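You operate a simulated robot arm through the tools that you are given. There is no shell and no other tool. Be economical: measure what you need, move in short steps, check, and stop when the job is done.

The job below is to be done with a simulated robot arm. You get a single attempt, and the scene is never put back.

## Task
Lock the pink sheets away in the post drawer, then try the drawer.
Fine: the other sheets and the post label stay where they are. Where these are worked on the way, their far stop is far enough and under half their travel is too little: post drawer.

The check looks at the end state, three seconds after you hand in, the way a careful person would. Anything else that was tipped, shoved, dropped, spilled or broken makes it a failure. Flat cloth is picked up by pressing the open fingertips on it (5 to 10 N) and closing them slowly along it; thin cloth reads only 2 to 8 mm in the jaws.

## Robot
A 7-joint arm with a two-finger parallel gripper, fixed in place. Base frame: the origin is at the foot of the arm, x ahead of it, y to its left, z up. Lengths are in mm, angles in rad, forces in N, time in s.
With the tool pointing down near the work surface it reaches from about 320 to 740 mm from the base axis. Its first joint turns from -2.007 to 2.007 rad. Payload 3.91 kg.
Tool frame: the origin (TCP) lies between the finger pads and is the grasp point; the fingertips stand 30 mm ahead of it; z points along the fingers, y is the line along which they close. Largest opening 110 mm; finger width 20, thickness 10; the body of the gripper, 48 by 112 mm, starts 55 mm behind the TCP.
Orientation is that of the tool frame in the base frame, as a unit quaternion [w, x, y, z]. With the fingers straight down and closing along the base's y, the tool's x points along the base's -x, its y along +y and its z along -z.

## Interface
- The arm moves only by the tool apply_moves. Its argument "targets" is a list of rows, each an object (a shift or turn left out is 0, a gripper value left out holds the last) with "rot": the turn, a rotation vector about the base's x, y, z in rad, a list of three; "delta_pos": the shift along the base's x, y, z in mm, a list of three; "claw": the closure, from 0 (fully open) to 1 (shut). In form: [{"rot": [ax, ay, az], "delta_pos": [dx, dy, dz], "claw": claw}, ...]. A call has 1 to 8 rows; each row shifts and turns the commanded pose from where the row before left it. Each row takes 0.2 s and may step no farther than 50 mm and 0.15 rad from the row before; otherwise, or with a gripper value out of range, the whole call is refused. A pose out of reach is approached as far as the arm can. The call stops where the force on the tool passes 90 N (or 10 N more than at its start, if that is more) or the arm is blocked; 0.2 s more then pass. Each finger travels about 108 mm/s and halts on what it meets, pressing with about 34 N; the grip force reading is that of the motor and also rises with nothing between the fingers. The clock runs only during rows and for 0.2 s after the last one: add rows that do not move to give the fingers time. The reply holds the time, the measured pose of the TCP, the force on the tool along the base axes, the opening and the grip force, in the units named above and with some noise, with the torque about the TCP (base axes, N m) and any sound that the robot's microphone picked up.
- Cameras (640 x 400 px; columns grow to the right, rows downward): "scene" is fixed at [399.4, -650.8, 1126.5]; the picture's right is [0.99, 0.12, 0.00], its down [0.02, -0.15, -0.99] and it looks along [-0.12, 0.98, -0.15] (base axes); focal length 326 px, centre (320, 200). "wrist" rides on the gripper at [72, 17, -103] in the tool frame; the picture's right is [-0.23, 0.97, 0.00], its down [-0.76, -0.18, -0.62] and it looks along [-0.61, -0.14, 0.78] (tool axes); focal length 222 px, centre (320, 200). There is no depth. A picture from a camera that has moved, and an enlarged one, comes with that camera's place and axes in the base frame and with its lens.
- grab_frame(camera): a new picture of that camera. No time passes.
- lift_body(by): slides the trunk up (or, below 0, down) by that many mm; the arm rides with it, the base frame stays. It gives what a move gives, with no picture.
- enlarge(camera, box): a new picture of the part [left, top, right, bottom] of that camera's present view, enlarged. No time passes.
- finish_job(): hands the job in; it is judged then, once.

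Work in short steps. Places have to be worked out from the pictures, the camera data and where the tool is seen: move nearer, look again, correct. Check each grasp and each placing, and mend what went wrong. You have 120 turns and 68 pictures in all, those below and enlarged ones among them. Open the gripper and draw the arm clear of the work before you hand the job in, unless the task says otherwise; then end with one line.

The tools are called as a command line: name --argument value ..., lists and objects as JSON in quotes. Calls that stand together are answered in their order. apply_moves: Moves the arm, as the interface text tells. Its arguments: {"type":"object","properties":{"targets":{"type":"array"}},"required":["targets"]} The other tools are called the same way: lift_body (by) slides the trunk up or down; grab_frame (camera) takes a picture; enlarge (camera, box) takes an enlarged picture of a part of a camera's view; finish_job () hands the job in.

At the start:

```text
t: 0.0
tool_pos: [102.9, 388.0, 1039.4]
orientation: [0.0, 0.0, 1.0, 0.001]
ft_force: [1.1, 0.8, 1.1]
torque: [-0.04, -0.02, 0.0]
grip_width: 110.1
grasp_force: 0.0
trunk travel left (down, up): [-550.0, 440.0]
```

scene: 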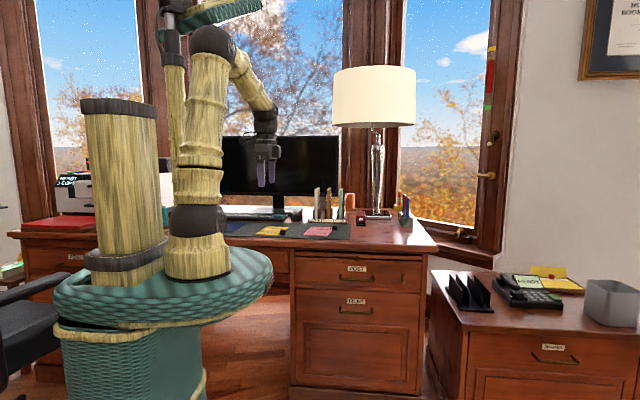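
wrist: 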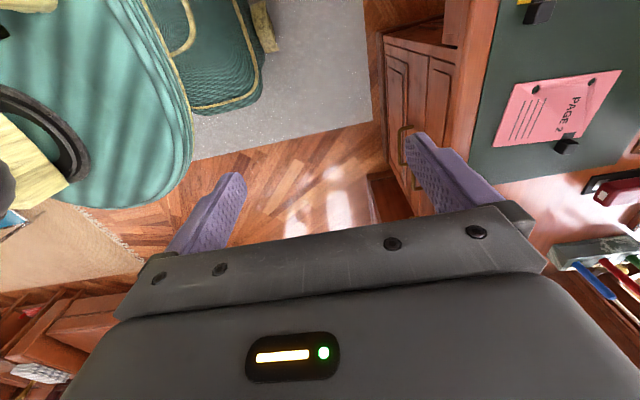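

I'll look closer at the desk, the drawers and the sheets first.

enlarge --camera "scene" --box '[210, 170, 450, 320]'

enlarge --camera "scene" --box '[430, 240, 640, 380]'

enlarge --camera "wrist" --box '[360, 0, 640, 280]'

```text
2.67 times, centred on (330, 245) of scene
camera zoom: at [399.4, -650.8, 1126.5], right [0.99, 0.12, 0.0], down [0.02, -0.15, -0.99], along [-0.12, 0.98, -0.15], focal length 870 px, centre (293, 80)
```

zoom: 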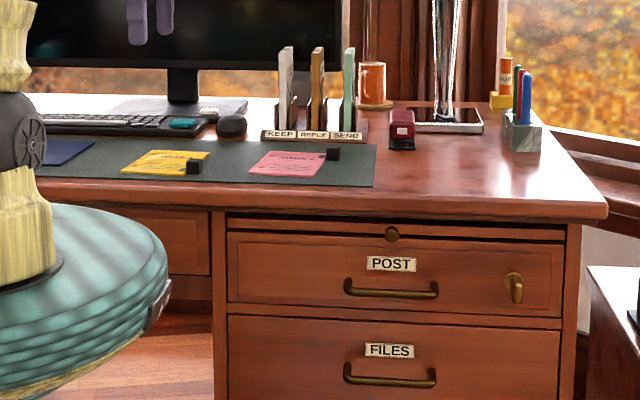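

```text
2.86 times, centred on (535, 310) of scene
camera zoom: at [399.4, -650.8, 1126.5], right [0.99, 0.12, 0.0], down [0.02, -0.15, -0.99], along [-0.12, 0.98, -0.15], focal length 932 px, centre (-294, -114)
```

zoom: 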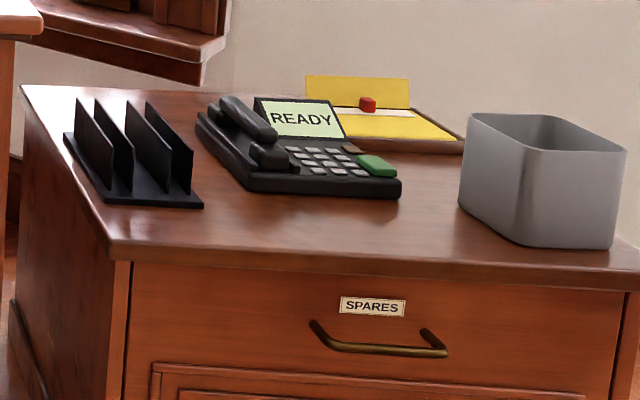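

```text
1.43 times, centred on (500, 140) of wrist
camera zoom: at [31.8, 406.1, 1142.8], right [0.23, 0.97, 0.0], down [0.76, -0.18, 0.62], along [0.61, -0.14, -0.78], focal length 317 px, centre (63, 286)
```

zoom: 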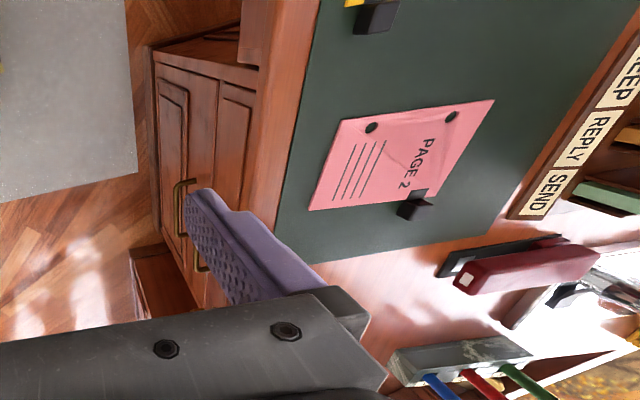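

The pink sheet (triangulated near (224, 748, 773)) carries a black block, perhaps a clip. I turn the tool +90° and move nearer for a better look.

apply_moves --targets '[{"rot": [0, 0, 0.15], "delta_pos": [10, 10, 0]}, {"rot": [0, 0, 0.15], "delta_pos": [10, 10, 0]}, {"rot": [0, 0, 0.15], "delta_pos": [10, 10, 0]}, {"rot": [0, 0, 0.15], "delta_pos": [10, 10, 0]}, {"rot": [0, 0, 0.15], "delta_pos": [10, 20, 0]}, {"rot": [0, 0, 0.15], "delta_pos": [10, 20, 0]}, {"rot": [0, 0, 0.15], "delta_pos": [10, 20, 0]}, {"rot": [0, 0, 0.15], "delta_pos": [10, 20, 0]}]'

apply_moves --targets '[{"rot": [0, 0, 0.15], "delta_pos": [10, 20, -20]}, {"rot": [0, 0, 0.15], "delta_pos": [10, 20, -20]}, {"rot": [0, 0, 0.0708], "delta_pos": [10, 20, -20]}, {"delta_pos": [0, 20, -10]}]'

grab_frame --camera "wrist"

```text
t: 1.8
tool_pos: [185.1, 506.9, 1036.7]
orientation: [0.0, -0.566, 0.824, -0.001]
ft_force: [0.5, 0.2, 0.0]
torque: [0.01, -0.04, 0.0]
grip_width: 109.8
grasp_force: 0.0
trunk travel left (down, up): [-550.0, 440.0]
```

```text
t: 2.8
tool_pos: [212.1, 588.0, 968.0]
orientation: [0.0, 0.707, -0.707, 0.0]
ft_force: [0.8, 0.3, -0.1]
torque: [0.0, 0.0, 0.01]
grip_width: 110.2
grasp_force: 0.0
trunk travel left (down, up): [-550.0, 440.0]
```

```text
62 pictures are left
camera wrist: at [196.9, 517.0, 1071.4], right [-0.97, 0.23, 0.0], down [0.18, 0.76, 0.62], along [0.14, 0.61, -0.78], focal length 222 px, centre (320, 200)
```

wrist: 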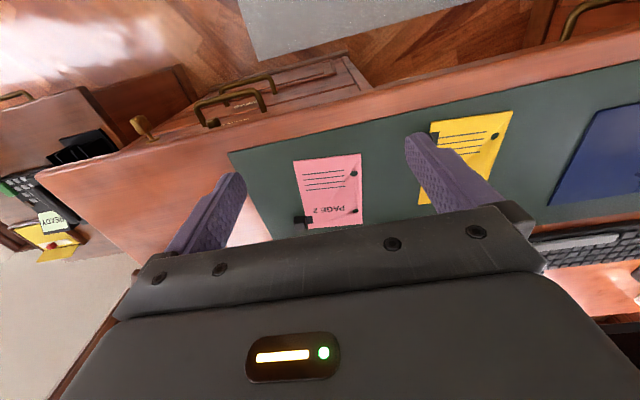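

The camera now sees the pink sheet; I enlarge it and the drawer hardware.

enlarge --camera "wrist" --box '[230, 100, 430, 240]'

enlarge --camera "scene" --box '[290, 250, 430, 320]'

```text
2.86 times, centred on (330, 170) of wrist
camera zoom: at [196.9, 517.0, 1071.4], right [-0.97, 0.23, 0.0], down [0.18, 0.76, 0.62], along [0.14, 0.61, -0.78], focal length 635 px, centre (291, 286)
```

zoom: 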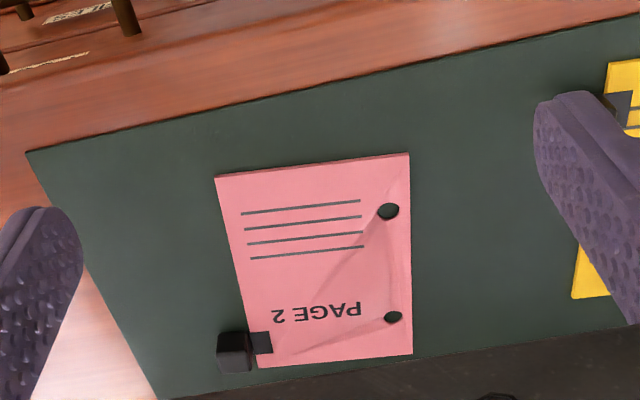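

```text
4.57 times, centred on (360, 285) of scene
camera zoom: at [399.4, -650.8, 1126.5], right [0.99, 0.12, 0.0], down [0.02, -0.15, -0.99], along [-0.12, 0.98, -0.15], focal length 1491 px, centre (137, -189)
```

zoom: 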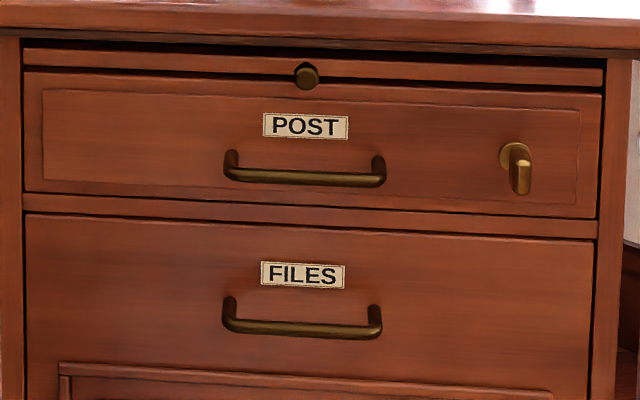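

The clip holds the pink sheets at about (296, 787), with its body sticking out past the right edge, so it makes a good handle. The drawer comes first: I retreat to y≈300 and turn the tool to face +y with vertical closing.

apply_moves --targets '[{"rot": [0, 0, -0.15], "delta_pos": [0, -40, 0]}, {"rot": [0, 0, -0.15], "delta_pos": [10, -40, 0]}, {"rot": [0, 0, -0.15], "delta_pos": [20, -40, 0]}, {"rot": [0, 0, -0.15], "delta_pos": [20, -40, 0]}, {"rot": [0, 0, -0.15], "delta_pos": [20, -40, -10]}, {"rot": [0, 0, -0.15], "delta_pos": [20, -30, -20]}, {"rot": [0, 0, -0.15], "delta_pos": [20, -20, -20]}, {"rot": [0, 0, -0.15], "delta_pos": [20, -20, -20]}]'

apply_moves --targets '[{"rot": [0, 0, -0.15], "delta_pos": [20, 0, -20]}, {"rot": [0, 0, -0.15], "delta_pos": [20, 0, -20]}, {"rot": [0, 0, -0.0708], "delta_pos": [10, 0, -20]}, {"rot": [0.15, 0, 0], "delta_pos": [0, 0, -20]}, {"rot": [0.15, 0, 0], "delta_pos": [0, 0, -20]}, {"rot": [0.15, 0, 0], "delta_pos": [0, 0, -20]}, {"rot": [0.15, 0, 0], "delta_pos": [0, 0, -20]}, {"rot": [0.15, 0, 0], "delta_pos": [0, 0, -20]}]'

apply_moves --targets '[{"rot": [0.15, 0, 0]}, {"rot": [0.15, 0, 0]}, {"rot": [0.15, 0, 0]}, {"rot": [0.15, 0, 0]}, {"rot": [0.15, 0, 0]}, {"rot": [0.0708, 0, 0]}]'

grab_frame --camera "wrist"

grab_frame --camera "scene"

```text
t: 4.6
tool_pos: [344.2, 321.4, 896.8]
orientation: [0.0, -0.183, 0.983, 0.0]
ft_force: [-0.1, 0.2, 0.3]
torque: [-0.01, 0.02, -0.04]
grip_width: 110.1
grasp_force: 0.1
trunk travel left (down, up): [-550.0, 440.0]
```

```text
t: 6.4
tool_pos: [391.7, 319.3, 738.1]
orientation: [0.0, 0.0, 0.93, 0.367]
ft_force: [0.5, -0.6, -0.1]
torque: [0.01, 0.01, 0.01]
grip_width: 109.9
grasp_force: 0.1
trunk travel left (down, up): [-550.0, 440.0]
```

```text
t: 7.8
tool_pos: [407.8, 311.2, 749.2]
orientation: [0.027, -0.05, 0.734, 0.676]
ft_force: [-0.4, -0.4, 0.8]
torque: [-0.02, -0.01, 0.0]
grip_width: 109.7
grasp_force: 0.1
trunk travel left (down, up): [-550.0, 440.0]
```

```text
59 pictures are left
camera wrist: at [337.9, 207.3, 766.4], right [0.12, 0.09, 0.99], down [0.79, -0.61, -0.04], along [0.6, 0.79, -0.14], focal length 222 px, centre (320, 200)
```

wrist: 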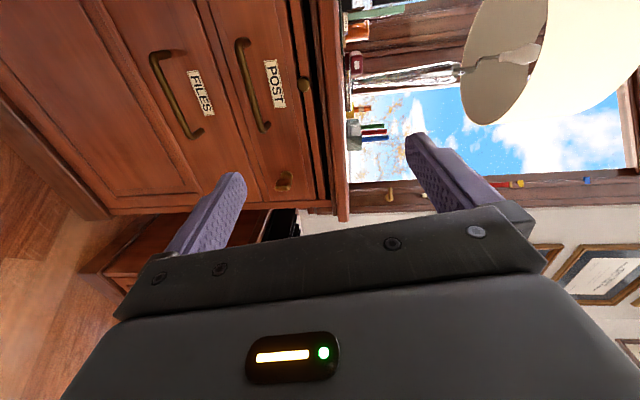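

```text
58 pictures are left
```

scene: 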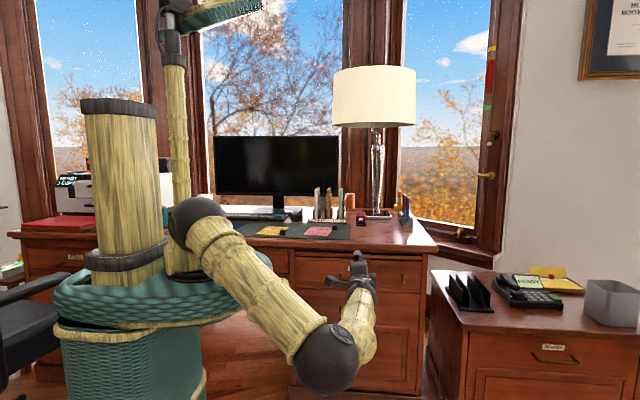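

The readings place the handle bar near (393, 590, 616) and the key lever near (576, 590, 629). The pose is near a wrist limit because the shoulder is too high, so I lower the trunk.

lift_body --by -200

apply_moves --targets '[{"delta_pos": [0, 10, 30]}, {"delta_pos": [0, 10, 30]}, {"delta_pos": [0, 10, 10]}, {"delta_pos": [0, 0, 0]}]'

grab_frame --camera "scene"

```text
t: 8.3
tool_pos: [409.5, 309.4, 738.1]
orientation: [0.03, -0.052, 0.736, 0.674]
ft_force: [-0.8, -0.3, -0.5]
torque: [0.0, -0.01, -0.01]
grip_width: 110.1
grasp_force: 0.0
trunk travel left (down, up): [-542.0, 448.0]
stopped: the arm was blocked; the commanded pose is now the measured one
```

```text
t: 9.3
tool_pos: [410.5, 341.8, 806.7]
orientation: [0.028, -0.048, 0.734, 0.677]
ft_force: [0.0, 0.3, 0.6]
torque: [0.0, 0.0, -0.01]
grip_width: 110.1
grasp_force: 0.0
trunk travel left (down, up): [-542.0, 448.0]
```

```text
57 pictures are left
```

scene: 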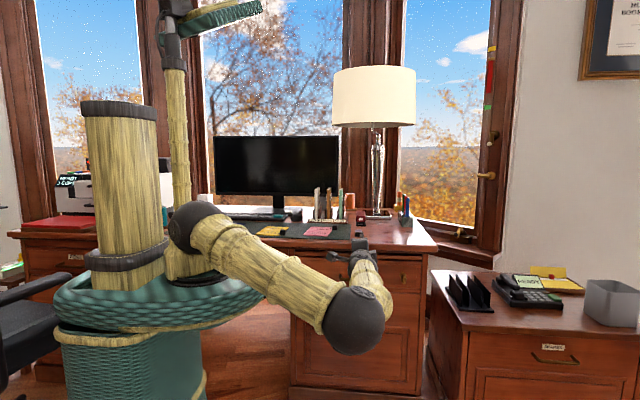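

The upper arm met the rim of the basket. I extend forward, which raises the elbow, correct the orientation and then try to lower the trunk again.

apply_moves --targets '[{"delta_pos": [0, 30, 0]}, {"delta_pos": [0, 30, 0]}, {"delta_pos": [0, 30, 0]}, {"delta_pos": [0, 30, 0]}, {"rot": [0.081, 0.107, -0.028]}, {"delta_pos": [0, 0, 0]}]'

lift_body --by -150

grab_frame --camera "scene"

```text
t: 10.7
tool_pos: [411.1, 459.4, 808.5]
orientation: [0.001, 0.0, 0.707, 0.707]
ft_force: [-0.3, 0.0, -0.4]
torque: [-0.04, -0.02, -0.01]
grip_width: 110.2
grasp_force: 0.1
trunk travel left (down, up): [-542.0, 448.0]
```

```text
t: 12.4
tool_pos: [409.9, 459.7, 659.1]
orientation: [-0.001, -0.002, 0.707, 0.707]
ft_force: [-0.4, -0.4, 0.5]
torque: [-0.01, 0.02, 0.0]
grip_width: 110.2
grasp_force: 0.1
trunk travel left (down, up): [-392.0, 598.0]
```

```text
56 pictures are left
```

scene: 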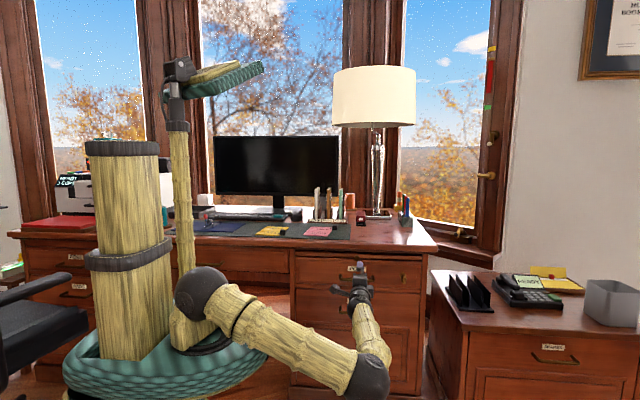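

The orientation is now exact and the tool is at handle height. I check the wrist view.

grab_frame --camera "wrist"

```text
55 pictures are left
camera wrist: at [339.6, 357.0, 676.3], right [0.23, 0.0, 0.97], down [0.76, -0.62, -0.18], along [0.61, 0.78, -0.14], focal length 222 px, centre (320, 200)
```

wrist: 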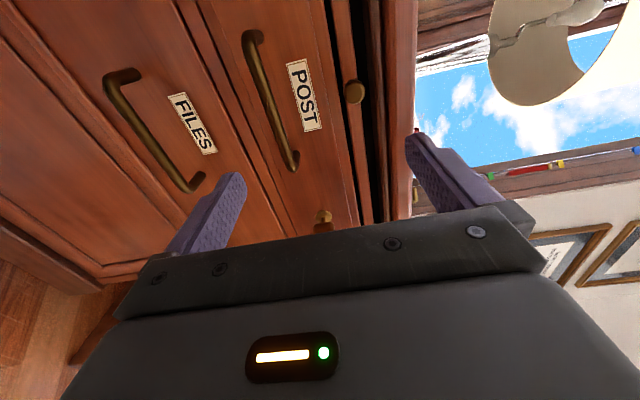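

Handle bar confirmed at about z 613, x 337–458, y≈590. I partly close to a ~60 mm opening, line up and approach.

apply_moves --targets '[{"delta_pos": [-13, 0, -46], "claw": 0.45}, {"delta_pos": [0, 40, 0]}, {"delta_pos": [0, 40, 0]}, {"delta_pos": [0, 20, 0]}, {"delta_pos": [0, 0, 0]}]'

grab_frame --camera "wrist"

enlarge --camera "scene" --box '[290, 240, 430, 330]'

```text
t: 13.6
tool_pos: [400.0, 558.6, 614.2]
orientation: [0.003, -0.003, 0.707, 0.707]
ft_force: [0.2, 0.7, -0.2]
torque: [0.01, 0.0, 0.01]
grip_width: 60.4
grasp_force: 0.1
trunk travel left (down, up): [-392.0, 598.0]
```

```text
54 pictures are left
camera wrist: at [328.2, 456.1, 632.1], right [0.22, 0.0, 0.98], down [0.76, -0.62, -0.17], along [0.61, 0.78, -0.14], focal length 222 px, centre (320, 200)
```

wrist: 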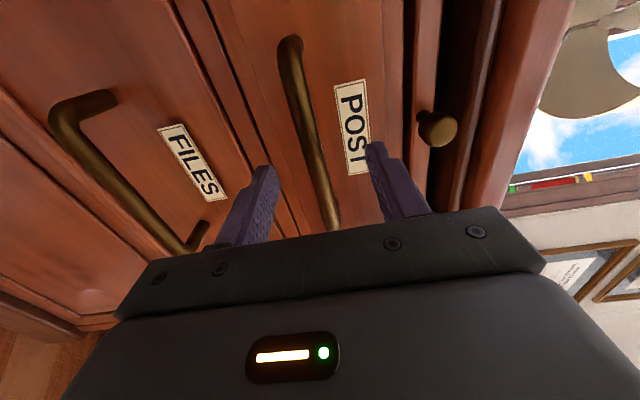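

```text
4.44 times, centred on (360, 285) of scene
camera zoom: at [399.4, -650.8, 1126.5], right [0.99, 0.12, 0.0], down [0.02, -0.15, -0.99], along [-0.12, 0.98, -0.15], focal length 1450 px, centre (142, -178)
```

zoom: 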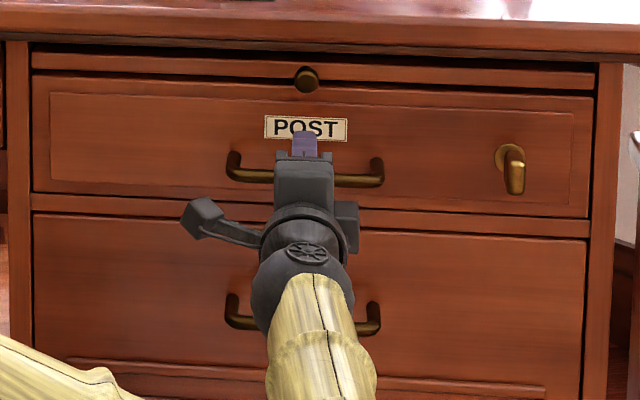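

The bar lies between the fingers. I advance 22 mm and close.

apply_moves --targets '[{"delta_pos": [0, 11, 0]}, {"delta_pos": [0, 11, 0]}, {"claw": 0.7}, {"claw": 1.0}, {"claw": 1.0}, {"claw": 1.0}]'

```text
t: 15.0
tool_pos: [399.2, 583.5, 613.5]
orientation: [0.002, -0.002, 0.709, 0.705]
ft_force: [1.4, -16.9, -29.6]
torque: [-0.04, 0.39, -0.53]
grip_width: 12.8
grasp_force: 44.9
trunk travel left (down, up): [-392.0, 598.0]
```

The bar is gripped at 12.8 mm. I relieve the side load slightly and pull gently.

apply_moves --targets '[{"delta_pos": [0, -3, -3]}, {"delta_pos": [0, -7, 0]}, {"delta_pos": [0, -10, 0]}, {"delta_pos": [0, -10, 0]}, {"delta_pos": [0, -10, 0]}]'

```text
t: 16.2
tool_pos: [396.8, 542.7, 616.4]
orientation: [0.004, -0.01, 0.706, 0.708]
ft_force: [0.3, -0.5, -0.2]
torque: [-0.01, 0.0, 0.0]
grip_width: 0.0
grasp_force: 37.8
trunk travel left (down, up): [-392.0, 598.0]
```

The grip slipped off, so I check whether the drawer moved or the grip was too shallow.

apply_moves --targets '[{"delta_pos": [0, -10, 0], "claw": 0.45}, {"delta_pos": [0, 0, 0]}]'

grab_frame --camera "wrist"

enlarge --camera "scene" --box '[290, 240, 430, 330]'

```text
t: 16.8
tool_pos: [397.8, 533.0, 614.2]
orientation: [0.004, -0.007, 0.708, 0.707]
ft_force: [0.5, 0.0, 0.0]
torque: [0.02, 0.01, 0.03]
grip_width: 60.6
grasp_force: 0.1
trunk travel left (down, up): [-392.0, 598.0]
```

```text
52 pictures are left
camera wrist: at [327.6, 430.2, 629.6], right [0.21, 0.0, 0.98], down [0.77, -0.62, -0.16], along [0.61, 0.78, -0.13], focal length 222 px, centre (320, 200)
```

wrist: 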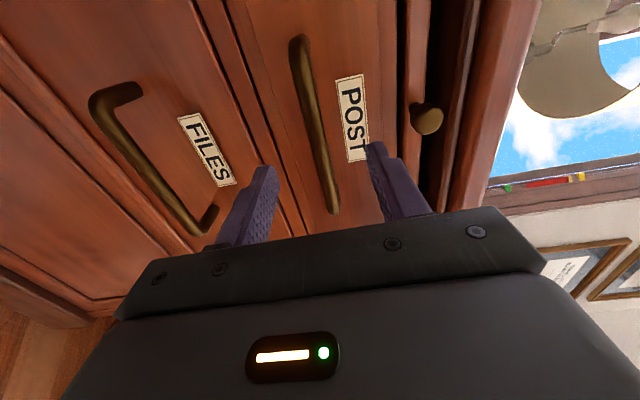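

```text
4.44 times, centred on (360, 285) of scene
camera zoom: at [399.4, -650.8, 1126.5], right [0.99, 0.12, 0.0], down [0.02, -0.15, -0.99], along [-0.12, 0.98, -0.15], focal length 1450 px, centre (142, -178)
```

zoom: 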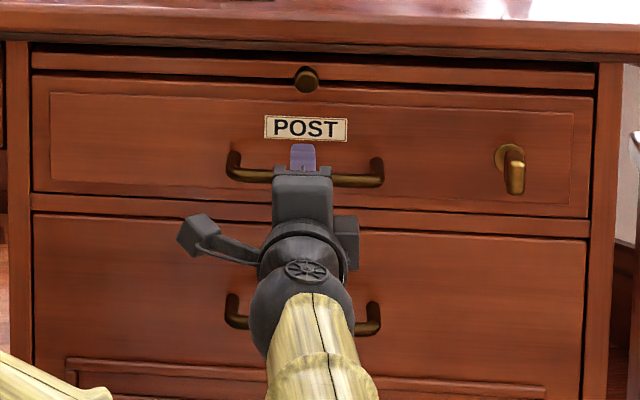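

The drawer did not move and the grip had been at full depth, so it is probably locked. I look at the lever closely.

apply_moves --targets '[{"delta_pos": [0, -20, 0]}, {"delta_pos": [38, 0, 10]}, {"delta_pos": [38, 0, 10]}, {"delta_pos": [38, 0, 10]}]'

enlarge --camera "wrist" --box '[220, 60, 480, 240]'

enlarge --camera "scene" --box '[385, 260, 425, 290]'

```text
t: 17.8
tool_pos: [511.3, 512.3, 635.7]
orientation: [0.0, 0.0, 0.708, 0.707]
ft_force: [0.5, -0.1, 0.0]
torque: [0.02, -0.01, 0.04]
grip_width: 60.5
grasp_force: 0.0
trunk travel left (down, up): [-392.0, 598.0]
```

```text
2.22 times, centred on (350, 150) of wrist
camera zoom: at [439.9, 410.1, 652.8], right [0.23, 0.0, 0.97], down [0.76, -0.62, -0.18], along [0.61, 0.78, -0.14], focal length 494 px, centre (253, 311)
```

zoom: 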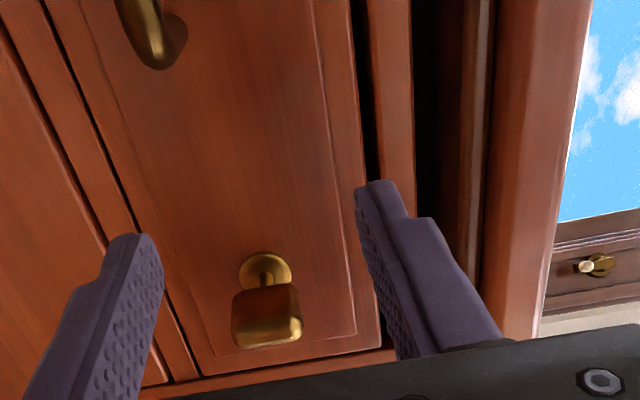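

```text
13.33 times, centred on (405, 275) of scene
camera zoom: at [399.4, -650.8, 1126.5], right [0.99, 0.12, 0.0], down [0.02, -0.15, -0.99], along [-0.12, 0.98, -0.15], focal length 4349 px, centre (-813, -800)
```

zoom: 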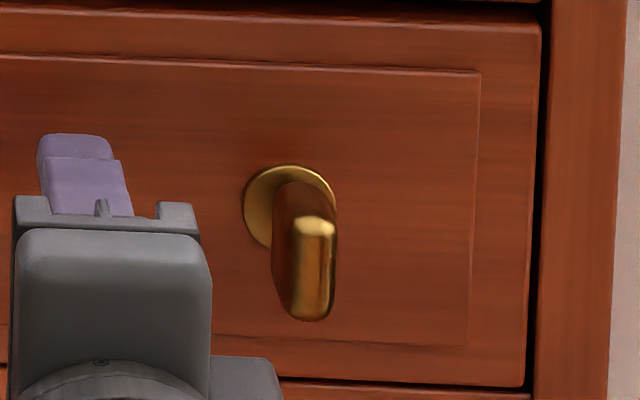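

It is a key whose bow stands vertically, centred near (578, 586, 627) and thin along x. I roll the tool +90° about y so it closes along x, with the camera on top, and line up in front.

apply_moves --targets '[{"rot": [0, 0.15, 0], "delta_pos": [0, -20, 0]}, {"rot": [0, 0.15, 0], "delta_pos": [10, 0, 0]}, {"rot": [0, 0.15, 0], "delta_pos": [10, 0, 0]}, {"rot": [0, 0.15, 0], "delta_pos": [10, 0, 0]}, {"rot": [0, 0.15, 0], "delta_pos": [10, 0, 0]}, {"rot": [0, 0.15, 0], "delta_pos": [10, 0, -4]}, {"rot": [0, 0.15, 0], "delta_pos": [10, 0, -4]}, {"rot": [0, 0.15, 0], "delta_pos": [6, 0, 0]}]'

apply_moves --targets '[{"rot": [0, 0.15, 0]}, {"rot": [0, 0.15, 0]}, {"rot": [0, 0.0708, 0]}, {"delta_pos": [0, 20, 0]}]'

enlarge --camera "wrist" --box '[200, 40, 440, 240]'

grab_frame --camera "scene"

```text
t: 19.6
tool_pos: [577.2, 490.9, 631.5]
orientation: [-0.4, 0.399, 0.584, 0.583]
ft_force: [-0.7, 0.3, 0.6]
torque: [-0.01, 0.02, -0.02]
grip_width: 60.7
grasp_force: 0.2
trunk travel left (down, up): [-392.0, 598.0]
```

```text
t: 20.6
tool_pos: [578.5, 511.8, 631.3]
orientation: [0.501, -0.499, -0.5, -0.5]
ft_force: [-1.0, -0.6, -0.2]
torque: [0.02, -0.01, 0.0]
grip_width: 60.5
grasp_force: 0.2
trunk travel left (down, up): [-392.0, 598.0]
```

```text
2.00 times, centred on (320, 140) of wrist
camera zoom: at [596.9, 410.1, 704.8], right [0.97, 0.0, -0.23], down [-0.18, -0.62, -0.76], along [-0.14, 0.78, -0.61], focal length 444 px, centre (320, 320)
```

zoom: 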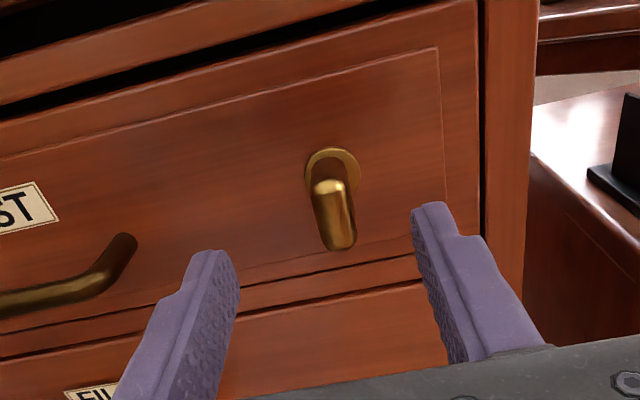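

```text
47 pictures are left
```

scene: 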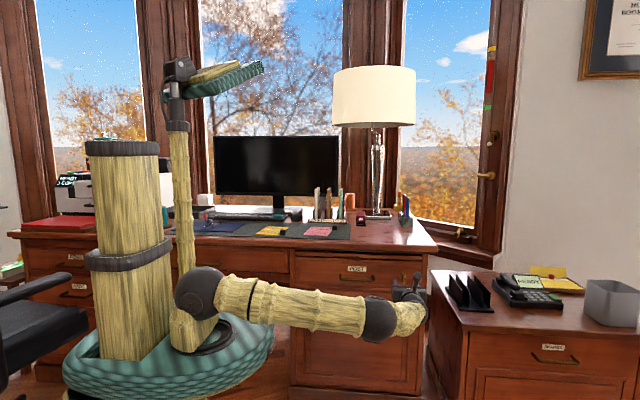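

The bow reads (584, 583, 624). I align to it, advance and close on it.

apply_moves --targets '[{"delta_pos": [4, 20, -5]}, {"delta_pos": [0, 20, 0]}, {"delta_pos": [0, 14, 0]}, {"claw": 0.65}, {"claw": 0.8}, {"claw": 0.9}, {"claw": 1.0}]'

enlarge --camera "wrist" --box '[200, 40, 440, 240]'

```text
t: 22.2
tool_pos: [582.4, 565.2, 625.5]
orientation: [-0.499, 0.5, 0.5, 0.502]
ft_force: [4.8, 2.0, 0.2]
torque: [-0.32, 0.09, -0.07]
grip_width: 15.7
grasp_force: 45.1
trunk travel left (down, up): [-392.0, 598.0]
```

```text
2.00 times, centred on (320, 140) of wrist
camera zoom: at [600.9, 463.4, 699.0], right [0.97, 0.0, -0.23], down [-0.18, -0.62, -0.76], along [-0.14, 0.78, -0.61], focal length 444 px, centre (320, 320)
```

zoom: 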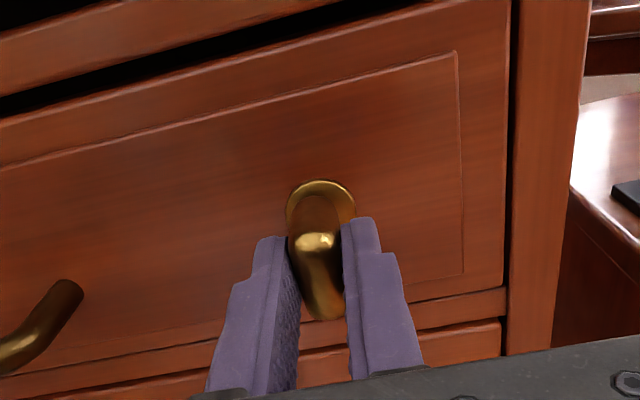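

The key is gripped at 15.7 mm. I test turning it, first -0.3 rad about y, watching the torque.

apply_moves --targets '[{"rot": [0, -0.1, 0]}, {"rot": [0, -0.1, 0]}, {"rot": [0, -0.1, 0]}, {"delta_pos": [0, 0, 0]}]'

```text
t: 23.2
tool_pos: [583.5, 566.2, 625.7]
orientation: [-0.419, 0.419, 0.57, 0.569]
ft_force: [8.9, 1.8, -4.0]
torque: [0.1, 1.5, -0.19]
grip_width: 22.3
grasp_force: 44.5
trunk travel left (down, up): [-392.0, 598.0]
```

The jaws widened to 22 mm with 1.5 N m of torque, so the key did not follow: that is a stop. I turn back and go the other way.

apply_moves --targets '[{"rot": [0, 0.1, 0]}, {"rot": [0, 0.1, 0]}, {"rot": [0, 0.1, 0]}, {"rot": [0, 0.1, 0]}, {"rot": [0, 0.1, 0]}, {"rot": [0, 0.1, 0]}, {"delta_pos": [0, 0, 0]}]'

```text
t: 24.8
tool_pos: [583.9, 563.9, 628.1]
orientation: [0.569, -0.569, -0.418, -0.42]
ft_force: [26.0, 6.7, 10.0]
torque: [-0.83, -0.08, 0.16]
grip_width: 16.0
grasp_force: 45.1
trunk travel left (down, up): [-392.0, 598.0]
```

The key follows this way. I continue turning and relieve the +x side load.

apply_moves --targets '[{"rot": [0, 0.12, 0], "delta_pos": [2, 0, 1]}, {"rot": [0, 0.12, 0], "delta_pos": [1, 0, 0]}, {"rot": [0, 0.12, 0]}, {"rot": [0, 0.12, 0]}, {"delta_pos": [0, 0, 0]}]'

apply_moves --targets '[{"rot": [0, 0.12, 0]}, {"rot": [0, 0.12, 0]}, {"rot": [0, 0.12, 0]}, {"delta_pos": [0, 0, 0]}]'

```text
t: 26.0
tool_pos: [584.9, 565.5, 626.8]
orientation: [0.653, -0.652, -0.272, -0.272]
ft_force: [7.9, -0.5, 2.7]
torque: [0.96, 0.02, -1.2]
grip_width: 15.8
grasp_force: 44.8
trunk travel left (down, up): [-392.0, 598.0]
```

```text
t: 27.0
tool_pos: [585.2, 566.5, 626.8]
orientation: [-0.69, 0.691, 0.15, 0.152]
ft_force: [12.7, -0.3, -5.8]
torque: [-0.34, -0.04, 0.53]
grip_width: 15.8
grasp_force: 44.4
trunk travel left (down, up): [-392.0, 598.0]
```

Turned about 65° with no stop and no sound. I continue to 90°.

apply_moves --targets '[{"rot": [0, 0.12, 0]}, {"rot": [0, 0.12, 0]}, {"rot": [0, 0.12, 0]}, {"rot": [0, 0.08, 0]}, {"delta_pos": [0, 0, 0]}]'

enlarge --camera "scene" --box '[370, 250, 430, 300]'

```text
t: 28.2
tool_pos: [584.9, 564.7, 625.4]
orientation: [-0.706, 0.708, -0.004, -0.003]
ft_force: [9.5, -0.8, -17.3]
torque: [0.02, -0.69, -0.53]
grip_width: 15.7
grasp_force: 45.5
trunk travel left (down, up): [-392.0, 598.0]
```

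```text
8.00 times, centred on (400, 275) of scene
camera zoom: at [399.4, -650.8, 1126.5], right [0.99, 0.12, 0.0], down [0.02, -0.15, -0.99], along [-0.12, 0.98, -0.15], focal length 2610 px, centre (-320, -400)
```

zoom: 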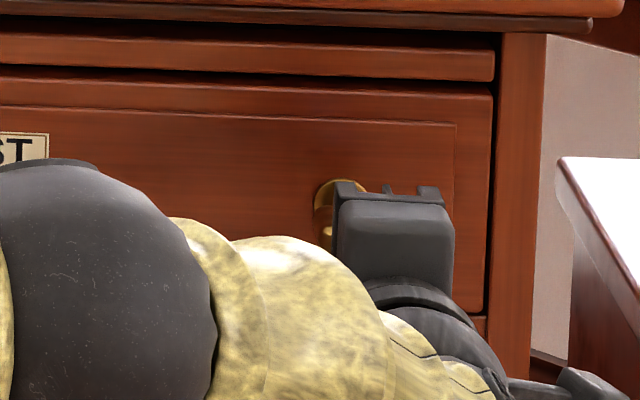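

Turned 90° and the torque is rising, so this is the end stop. I release and back out to look.

apply_moves --targets '[{"rot": [0, 0.06, 0]}, {"delta_pos": [0, 0, 0]}, {"claw": 0.45}, {"claw": 0.45}, {"claw": 0.45}, {"delta_pos": [0, -40, 0]}, {"delta_pos": [0, -30, 0]}]'

grab_frame --camera "wrist"

```text
t: 29.8
tool_pos: [580.4, 499.3, 627.7]
orientation: [0.708, -0.706, 0.021, 0.026]
ft_force: [-1.0, 1.2, -0.1]
torque: [-0.03, -0.02, -0.06]
grip_width: 60.5
grasp_force: 0.0
trunk travel left (down, up): [-392.0, 598.0]
```

```text
44 pictures are left
camera wrist: at [653.5, 397.8, 605.8], right [-0.29, 0.0, -0.96], down [-0.74, -0.63, 0.23], along [-0.6, 0.78, 0.18], focal length 222 px, centre (320, 200)
```

wrist: 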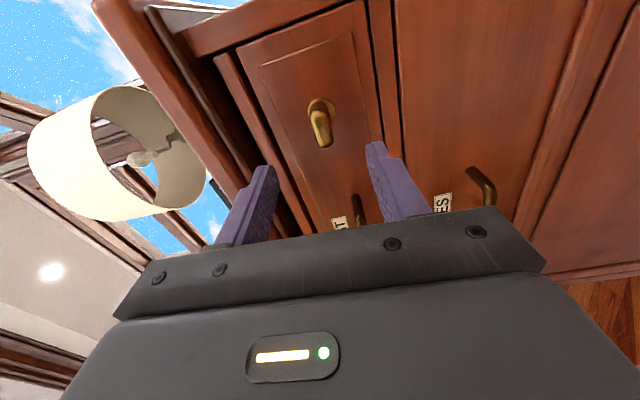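

The key bow is now horizontal. I move over to the handle and try to pull it.

apply_moves --targets '[{"rot": [0, -0.07, 0], "delta_pos": [-45, 0, -3]}, {"delta_pos": [-45, 0, -3]}, {"delta_pos": [-47, 0, -4]}, {"delta_pos": [-47, 0, -4]}, {"delta_pos": [0, 40, 0]}, {"delta_pos": [0, 30, 0]}, {"delta_pos": [0, 12, 0]}]'

apply_moves --targets '[{"claw": 0.7}, {"claw": 0.85}, {"claw": 1.0}, {"claw": 1.0}]'

apply_moves --targets '[{"delta_pos": [0, -5, 0]}, {"delta_pos": [0, -10, 0]}, {"delta_pos": [0, -15, 0]}, {"delta_pos": [0, -20, 0]}]'

```text
t: 31.4
tool_pos: [402.0, 579.1, 614.3]
orientation: [-0.707, 0.707, -0.001, 0.001]
ft_force: [-0.5, -0.2, 0.0]
torque: [0.01, 0.0, 0.02]
grip_width: 60.6
grasp_force: 0.1
trunk travel left (down, up): [-392.0, 598.0]
```

```text
t: 32.4
tool_pos: [401.0, 579.4, 612.1]
orientation: [0.707, -0.707, -0.001, 0.0]
ft_force: [1.4, -0.2, -4.0]
torque: [-0.03, 0.14, 0.11]
grip_width: 12.9
grasp_force: 44.8
trunk travel left (down, up): [-392.0, 598.0]
```

```text
t: 33.4
tool_pos: [399.8, 525.7, 614.0]
orientation: [0.708, -0.707, 0.0, 0.0]
ft_force: [-4.8, -1.8, -5.1]
torque: [-0.02, 0.18, -0.13]
grip_width: 13.0
grasp_force: 45.0
trunk travel left (down, up): [-392.0, 598.0]
```

The drawer opens. I keep pulling.

apply_moves --targets '[{"delta_pos": [0, -20, 0]}, {"delta_pos": [0, -20, 0]}, {"delta_pos": [0, -20, 0]}, {"delta_pos": [0, -20, 0]}, {"delta_pos": [0, -20, 0]}]'

apply_moves --targets '[{"delta_pos": [0, -20, 0]}, {"delta_pos": [0, -20, 0]}, {"delta_pos": [0, -20, 0]}, {"delta_pos": [0, -20, 0]}]'

grab_frame --camera "scene"

```text
t: 34.6
tool_pos: [401.1, 428.4, 613.7]
orientation: [0.708, -0.706, 0.001, -0.003]
ft_force: [15.0, -1.9, -1.3]
torque: [-0.08, 0.16, 0.42]
grip_width: 12.7
grasp_force: 44.3
trunk travel left (down, up): [-392.0, 598.0]
```

```text
t: 35.6
tool_pos: [400.8, 346.5, 613.1]
orientation: [-0.707, 0.708, 0.0, 0.0]
ft_force: [14.5, -1.5, -5.3]
torque: [-0.02, 0.07, -0.23]
grip_width: 12.9
grasp_force: 44.6
trunk travel left (down, up): [-392.0, 598.0]
```

```text
43 pictures are left
```

scene: 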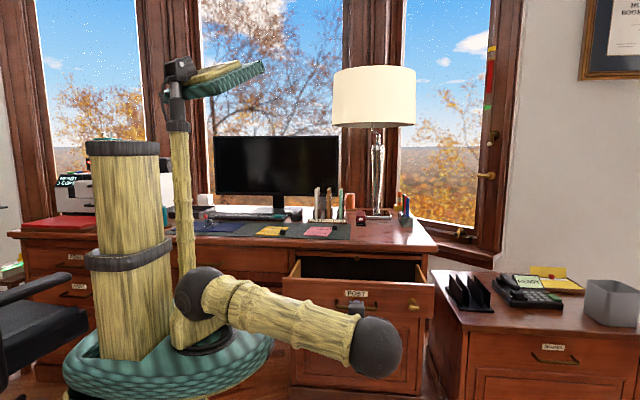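

It is open about 233 mm. I go on gently toward the far stop.

apply_moves --targets '[{"delta_pos": [0, -12, 0]}, {"delta_pos": [0, -12, 0]}, {"delta_pos": [0, -12, 0]}, {"delta_pos": [0, -12, 0]}]'

```text
t: 36.6
tool_pos: [401.2, 297.0, 614.4]
orientation: [0.707, -0.707, 0.001, 0.0]
ft_force: [11.2, 2.2, -8.3]
torque: [-0.09, -0.05, -0.31]
grip_width: 12.9
grasp_force: 45.4
trunk travel left (down, up): [-392.0, 598.0]
```

apply_moves --targets '[{"delta_pos": [0, -10, 0]}, {"delta_pos": [0, -10, 0]}, {"delta_pos": [0, -10, 0]}]'

grab_frame --camera "scene"

```text
t: 37.4
tool_pos: [399.5, 268.1, 614.7]
orientation: [-0.707, 0.707, 0.0, 0.001]
ft_force: [5.3, 2.7, -5.4]
torque: [-0.04, 0.04, -0.69]
grip_width: 12.8
grasp_force: 44.8
trunk travel left (down, up): [-392.0, 598.0]
```

```text
42 pictures are left
```

scene: 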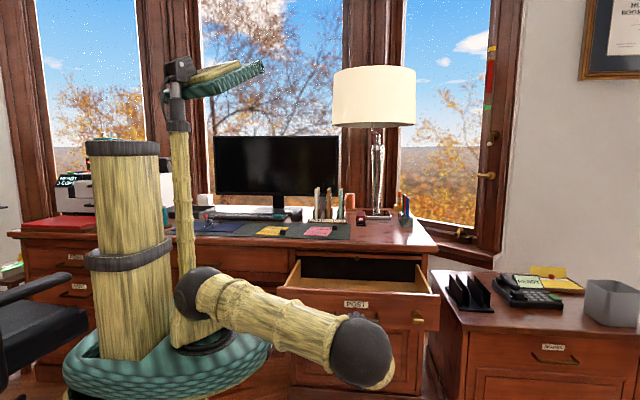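

The drawer is open about 312 mm with the interior visible. I pull a little more to look for the stop.

apply_moves --targets '[{"delta_pos": [0, -10, 0]}, {"delta_pos": [0, -10, 0]}, {"delta_pos": [0, -10, 0]}, {"delta_pos": [0, 0, 0]}]'

```text
t: 38.4
tool_pos: [400.8, 238.3, 613.2]
orientation: [0.708, -0.706, 0.0, -0.001]
ft_force: [14.1, 0.7, -0.8]
torque: [-0.01, 0.18, 0.95]
grip_width: 12.7
grasp_force: 45.0
trunk travel left (down, up): [-392.0, 598.0]
```

apply_moves --targets '[{"delta_pos": [0, -10, 0]}, {"delta_pos": [0, -10, 0]}, {"delta_pos": [0, -10, 0]}, {"delta_pos": [0, 0, 0]}]'

```text
t: 39.4
tool_pos: [400.3, 211.6, 613.5]
orientation: [-0.707, 0.707, 0.003, 0.0]
ft_force: [5.2, 41.3, -1.0]
torque: [0.0, 0.02, 0.05]
grip_width: 13.0
grasp_force: 45.0
trunk travel left (down, up): [-392.0, 598.0]
```

Force of 41 N: the far stop is reached at about 367 mm. I relieve it, release and back off.

apply_moves --targets '[{"delta_pos": [0, 4, 0]}, {"claw": 0.45}, {"claw": 0.45}, {"claw": 0.45}, {"delta_pos": [0, -15, 0]}, {"delta_pos": [0, -15, 0]}, {"delta_pos": [0, -15, 0]}]'

grab_frame --camera "scene"

```text
t: 41.0
tool_pos: [400.1, 168.4, 613.3]
orientation: [-0.707, 0.707, 0.001, 0.001]
ft_force: [0.2, -0.2, -0.5]
torque: [0.01, -0.03, -0.02]
grip_width: 60.5
grasp_force: 0.1
trunk travel left (down, up): [-392.0, 598.0]
```

```text
41 pictures are left
```

scene: 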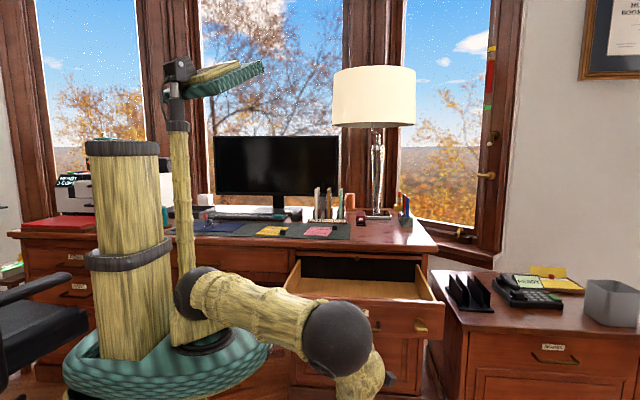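

The drawer is fully open and empty. I raise the trunk to clear the desk and get ready for the clip.

lift_body --by 280

```text
t: 43.8
tool_pos: [399.3, 168.1, 892.1]
orientation: [0.707, -0.707, 0.0, -0.001]
ft_force: [0.8, 0.8, -0.3]
torque: [0.0, 0.01, 0.02]
grip_width: 60.6
grasp_force: 0.2
trunk travel left (down, up): [-672.0, 318.0]
```

Next I roll the tool -90° so the camera is on top, then pitch it down 45° while moving forward above the desk.

apply_moves --targets '[{"rot": [0, -0.15, 0], "delta_pos": [-10, 30, 10]}, {"rot": [0, -0.15, 0], "delta_pos": [-10, 30, 10]}, {"rot": [0, -0.15, 0], "delta_pos": [-10, 30, 10]}, {"rot": [0, -0.15, 0], "delta_pos": [-10, 30, 10]}, {"rot": [0, -0.15, 0], "delta_pos": [-10, 30, 10]}, {"rot": [0, -0.15, 0], "delta_pos": [-10, 30, 10]}, {"rot": [0, -0.15, 0], "delta_pos": [-10, 30, 0]}, {"rot": [0, -0.15, 0], "delta_pos": [-10, 30, 0]}]'

apply_moves --targets '[{"rot": [0, -0.15, 0], "delta_pos": [-10, 30, 0]}, {"rot": [0, -0.15, 0], "delta_pos": [-5, 30, 0]}, {"rot": [0, -0.0708, 0], "delta_pos": [0, 30, 0]}, {"rot": [-0.15, 0, 0], "delta_pos": [0, 30, 0]}, {"rot": [-0.15, 0, 0], "delta_pos": [0, 30, 0]}, {"rot": [-0.15, 0, 0], "delta_pos": [0, 30, 0]}, {"rot": [-0.15, 0, 0], "delta_pos": [0, 30, 0]}, {"rot": [-0.15, 0, 0], "delta_pos": [0, 30, 0]}]'

grab_frame --camera "wrist"

grab_frame --camera "scene"

```text
t: 45.6
tool_pos: [319.8, 410.0, 954.1]
orientation: [-0.582, 0.583, 0.4, 0.402]
ft_force: [0.5, -0.6, -0.5]
torque: [-0.03, -0.04, 0.02]
grip_width: 60.6
grasp_force: 0.0
trunk travel left (down, up): [-672.0, 318.0]
```

```text
t: 47.4
tool_pos: [303.5, 648.4, 950.7]
orientation: [-0.281, 0.649, 0.648, 0.283]
ft_force: [0.8, -0.5, -0.5]
torque: [0.0, 0.03, 0.01]
grip_width: 60.4
grasp_force: 0.1
trunk travel left (down, up): [-672.0, 318.0]
```

```text
40 pictures are left
camera wrist: at [321.7, 622.2, 1074.8], right [0.97, -0.15, -0.17], down [-0.18, -0.98, -0.13], along [-0.14, 0.16, -0.98], focal length 222 px, centre (320, 200)
```

wrist: 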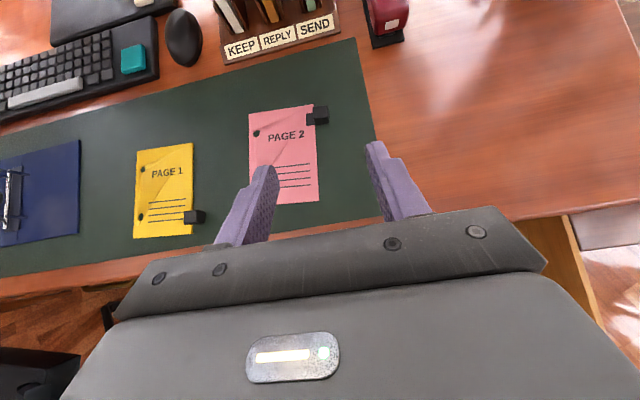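

```text
39 pictures are left
```

scene: 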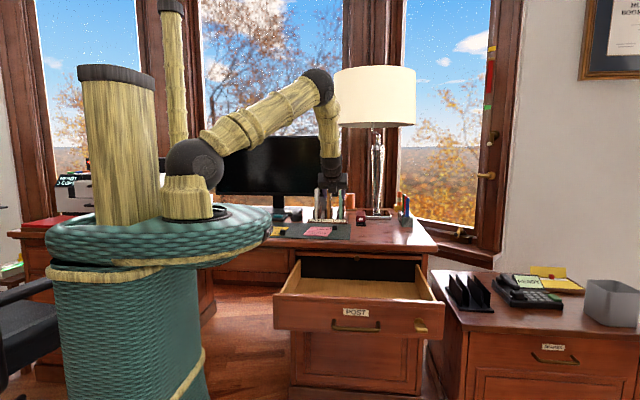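

A clear view: the clip body is at about (300, 790), on the sheet's far right corner. I zoom in to get its shape.

enlarge --camera "wrist" --box '[230, 80, 390, 220]'

```text
2.86 times, centred on (310, 150) of wrist
camera zoom: at [321.7, 622.2, 1074.8], right [0.97, -0.15, -0.17], down [-0.18, -0.98, -0.13], along [-0.14, 0.16, -0.98], focal length 635 px, centre (349, 343)
```

zoom: 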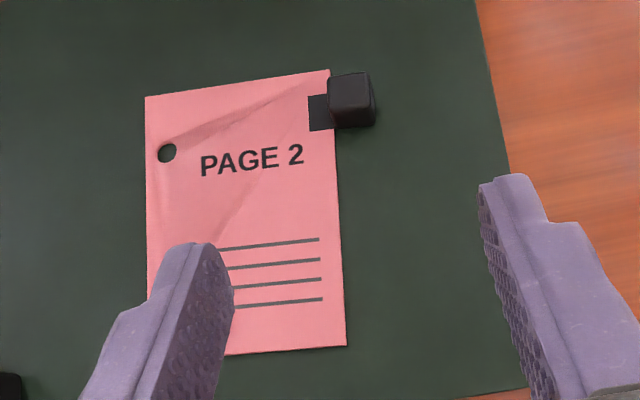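

The clip body is a cube of about 20 mm at (301, 788), z 773–798. I approach diagonally, stopping short to check.

apply_moves --targets '[{"delta_pos": [-2, 35, -35]}, {"delta_pos": [0, 30, -35]}, {"delta_pos": [0, 25, -30]}, {"delta_pos": [0, 0, 0]}]'

enlarge --camera "wrist" --box '[220, 60, 420, 220]'

```text
t: 48.4
tool_pos: [300.0, 736.2, 849.2]
orientation: [-0.282, 0.648, 0.649, 0.283]
ft_force: [-0.3, -1.0, -0.2]
torque: [0.0, 0.0, -0.02]
grip_width: 60.6
grasp_force: 0.0
trunk travel left (down, up): [-672.0, 318.0]
```

```text
2.50 times, centred on (320, 140) of wrist
camera zoom: at [319.4, 711.4, 973.3], right [0.97, -0.15, -0.17], down [-0.18, -0.98, -0.13], along [-0.14, 0.16, -0.98], focal length 555 px, centre (320, 350)
```

zoom: 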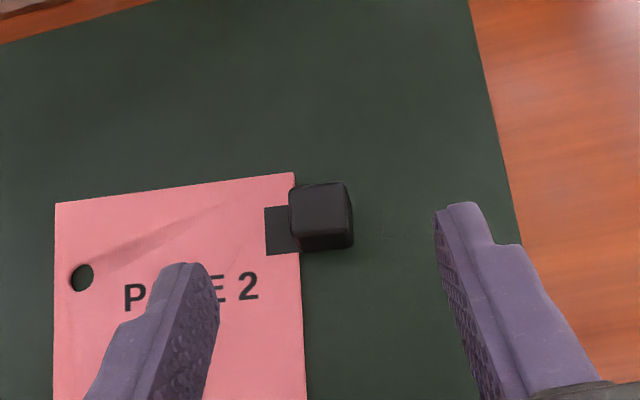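

The clip is confirmed at (300.5, 787). I descend to the grasp pose and close slowly.

apply_moves --targets '[{"delta_pos": [0, 18, -20]}, {"delta_pos": [0, 18, -19]}, {"delta_pos": [0, 0, 0]}]'

enlarge --camera "wrist" --box '[220, 60, 420, 220]'

```text
t: 49.2
tool_pos: [305.1, 772.7, 811.0]
orientation: [-0.282, 0.648, 0.649, 0.283]
ft_force: [0.0, 0.2, -0.6]
torque: [-0.06, -0.01, -0.02]
grip_width: 60.6
grasp_force: 0.0
trunk travel left (down, up): [-672.0, 318.0]
```

```text
2.50 times, centred on (320, 140) of wrist
camera zoom: at [322.7, 746.8, 935.3], right [0.97, -0.15, -0.17], down [-0.18, -0.98, -0.13], along [-0.14, 0.16, -0.98], focal length 555 px, centre (320, 350)
```

zoom: 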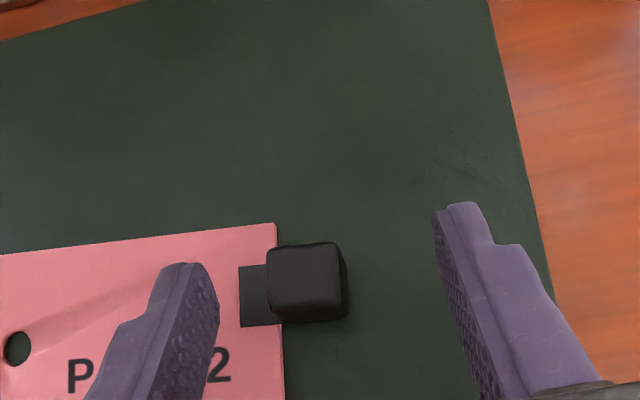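

The body is between the fingers, slightly left of centre. I shift -4 mm and close slowly.

apply_moves --targets '[{"delta_pos": [-4, 0, -2]}, {"claw": 0.6}, {"claw": 0.7}, {"claw": 0.78}, {"claw": 0.86}, {"claw": 1.0}, {"claw": 1.0}]'

enlarge --camera "wrist" --box '[220, 60, 420, 220]'

```text
t: 50.8
tool_pos: [299.6, 772.4, 810.9]
orientation: [-0.282, 0.648, 0.649, 0.282]
ft_force: [0.0, -0.2, 0.0]
torque: [0.06, -0.02, 0.02]
grip_width: 21.0
grasp_force: 34.3
trunk travel left (down, up): [-672.0, 318.0]
```

```text
2.50 times, centred on (320, 140) of wrist
camera zoom: at [317.8, 746.8, 934.4], right [0.97, -0.15, -0.17], down [-0.18, -0.98, -0.13], along [-0.14, 0.16, -0.98], focal length 555 px, centre (320, 350)
```

zoom: 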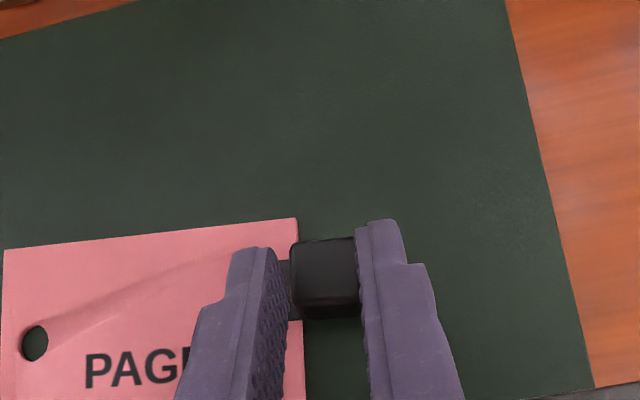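

The clip is gripped at 21 mm. I lift slowly and check that the sheet follows.

apply_moves --targets '[{"delta_pos": [0, 0, 8]}, {"delta_pos": [0, 0, 12]}, {"delta_pos": [0, 0, 20]}, {"delta_pos": [0, 0, 20]}, {"delta_pos": [0, 0, 20]}, {"delta_pos": [0, 0, 20]}, {"delta_pos": [0, 0, 0]}]'

grab_frame --camera "wrist"

enlarge --camera "scene" --box '[230, 160, 450, 350]'

```text
t: 52.4
tool_pos: [299.1, 776.5, 911.2]
orientation: [-0.282, 0.648, 0.648, 0.283]
ft_force: [0.1, 0.3, -0.7]
torque: [0.01, -0.02, -0.06]
grip_width: 20.9
grasp_force: 34.0
trunk travel left (down, up): [-672.0, 318.0]
```

```text
34 pictures are left
camera wrist: at [316.9, 750.7, 1036.3], right [0.97, -0.15, -0.17], down [-0.18, -0.98, -0.13], along [-0.14, 0.16, -0.98], focal length 222 px, centre (320, 200)
```

wrist: 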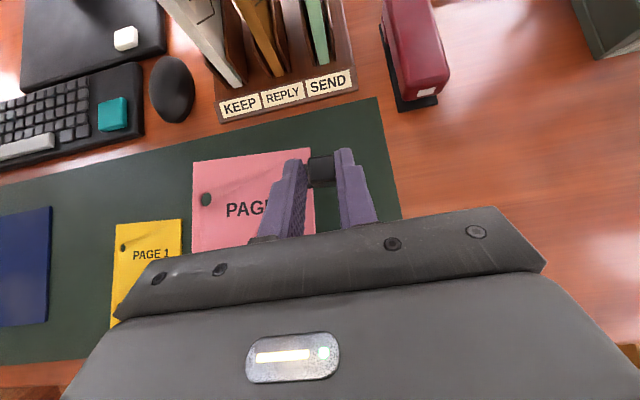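

```text
2.11 times, centred on (340, 255) of scene
camera zoom: at [399.4, -650.8, 1126.5], right [0.99, 0.12, 0.0], down [0.02, -0.15, -0.99], along [-0.12, 0.98, -0.15], focal length 687 px, centre (278, 84)
```

zoom: 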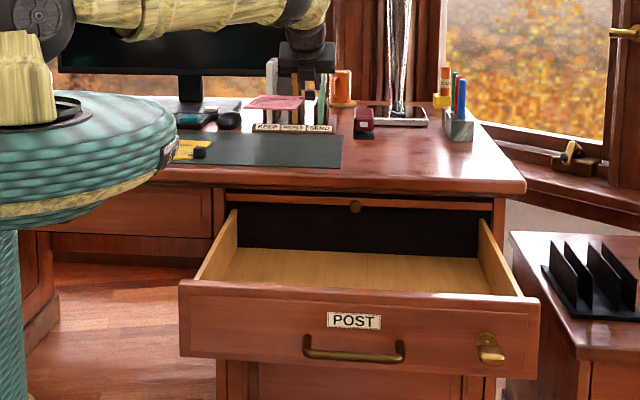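

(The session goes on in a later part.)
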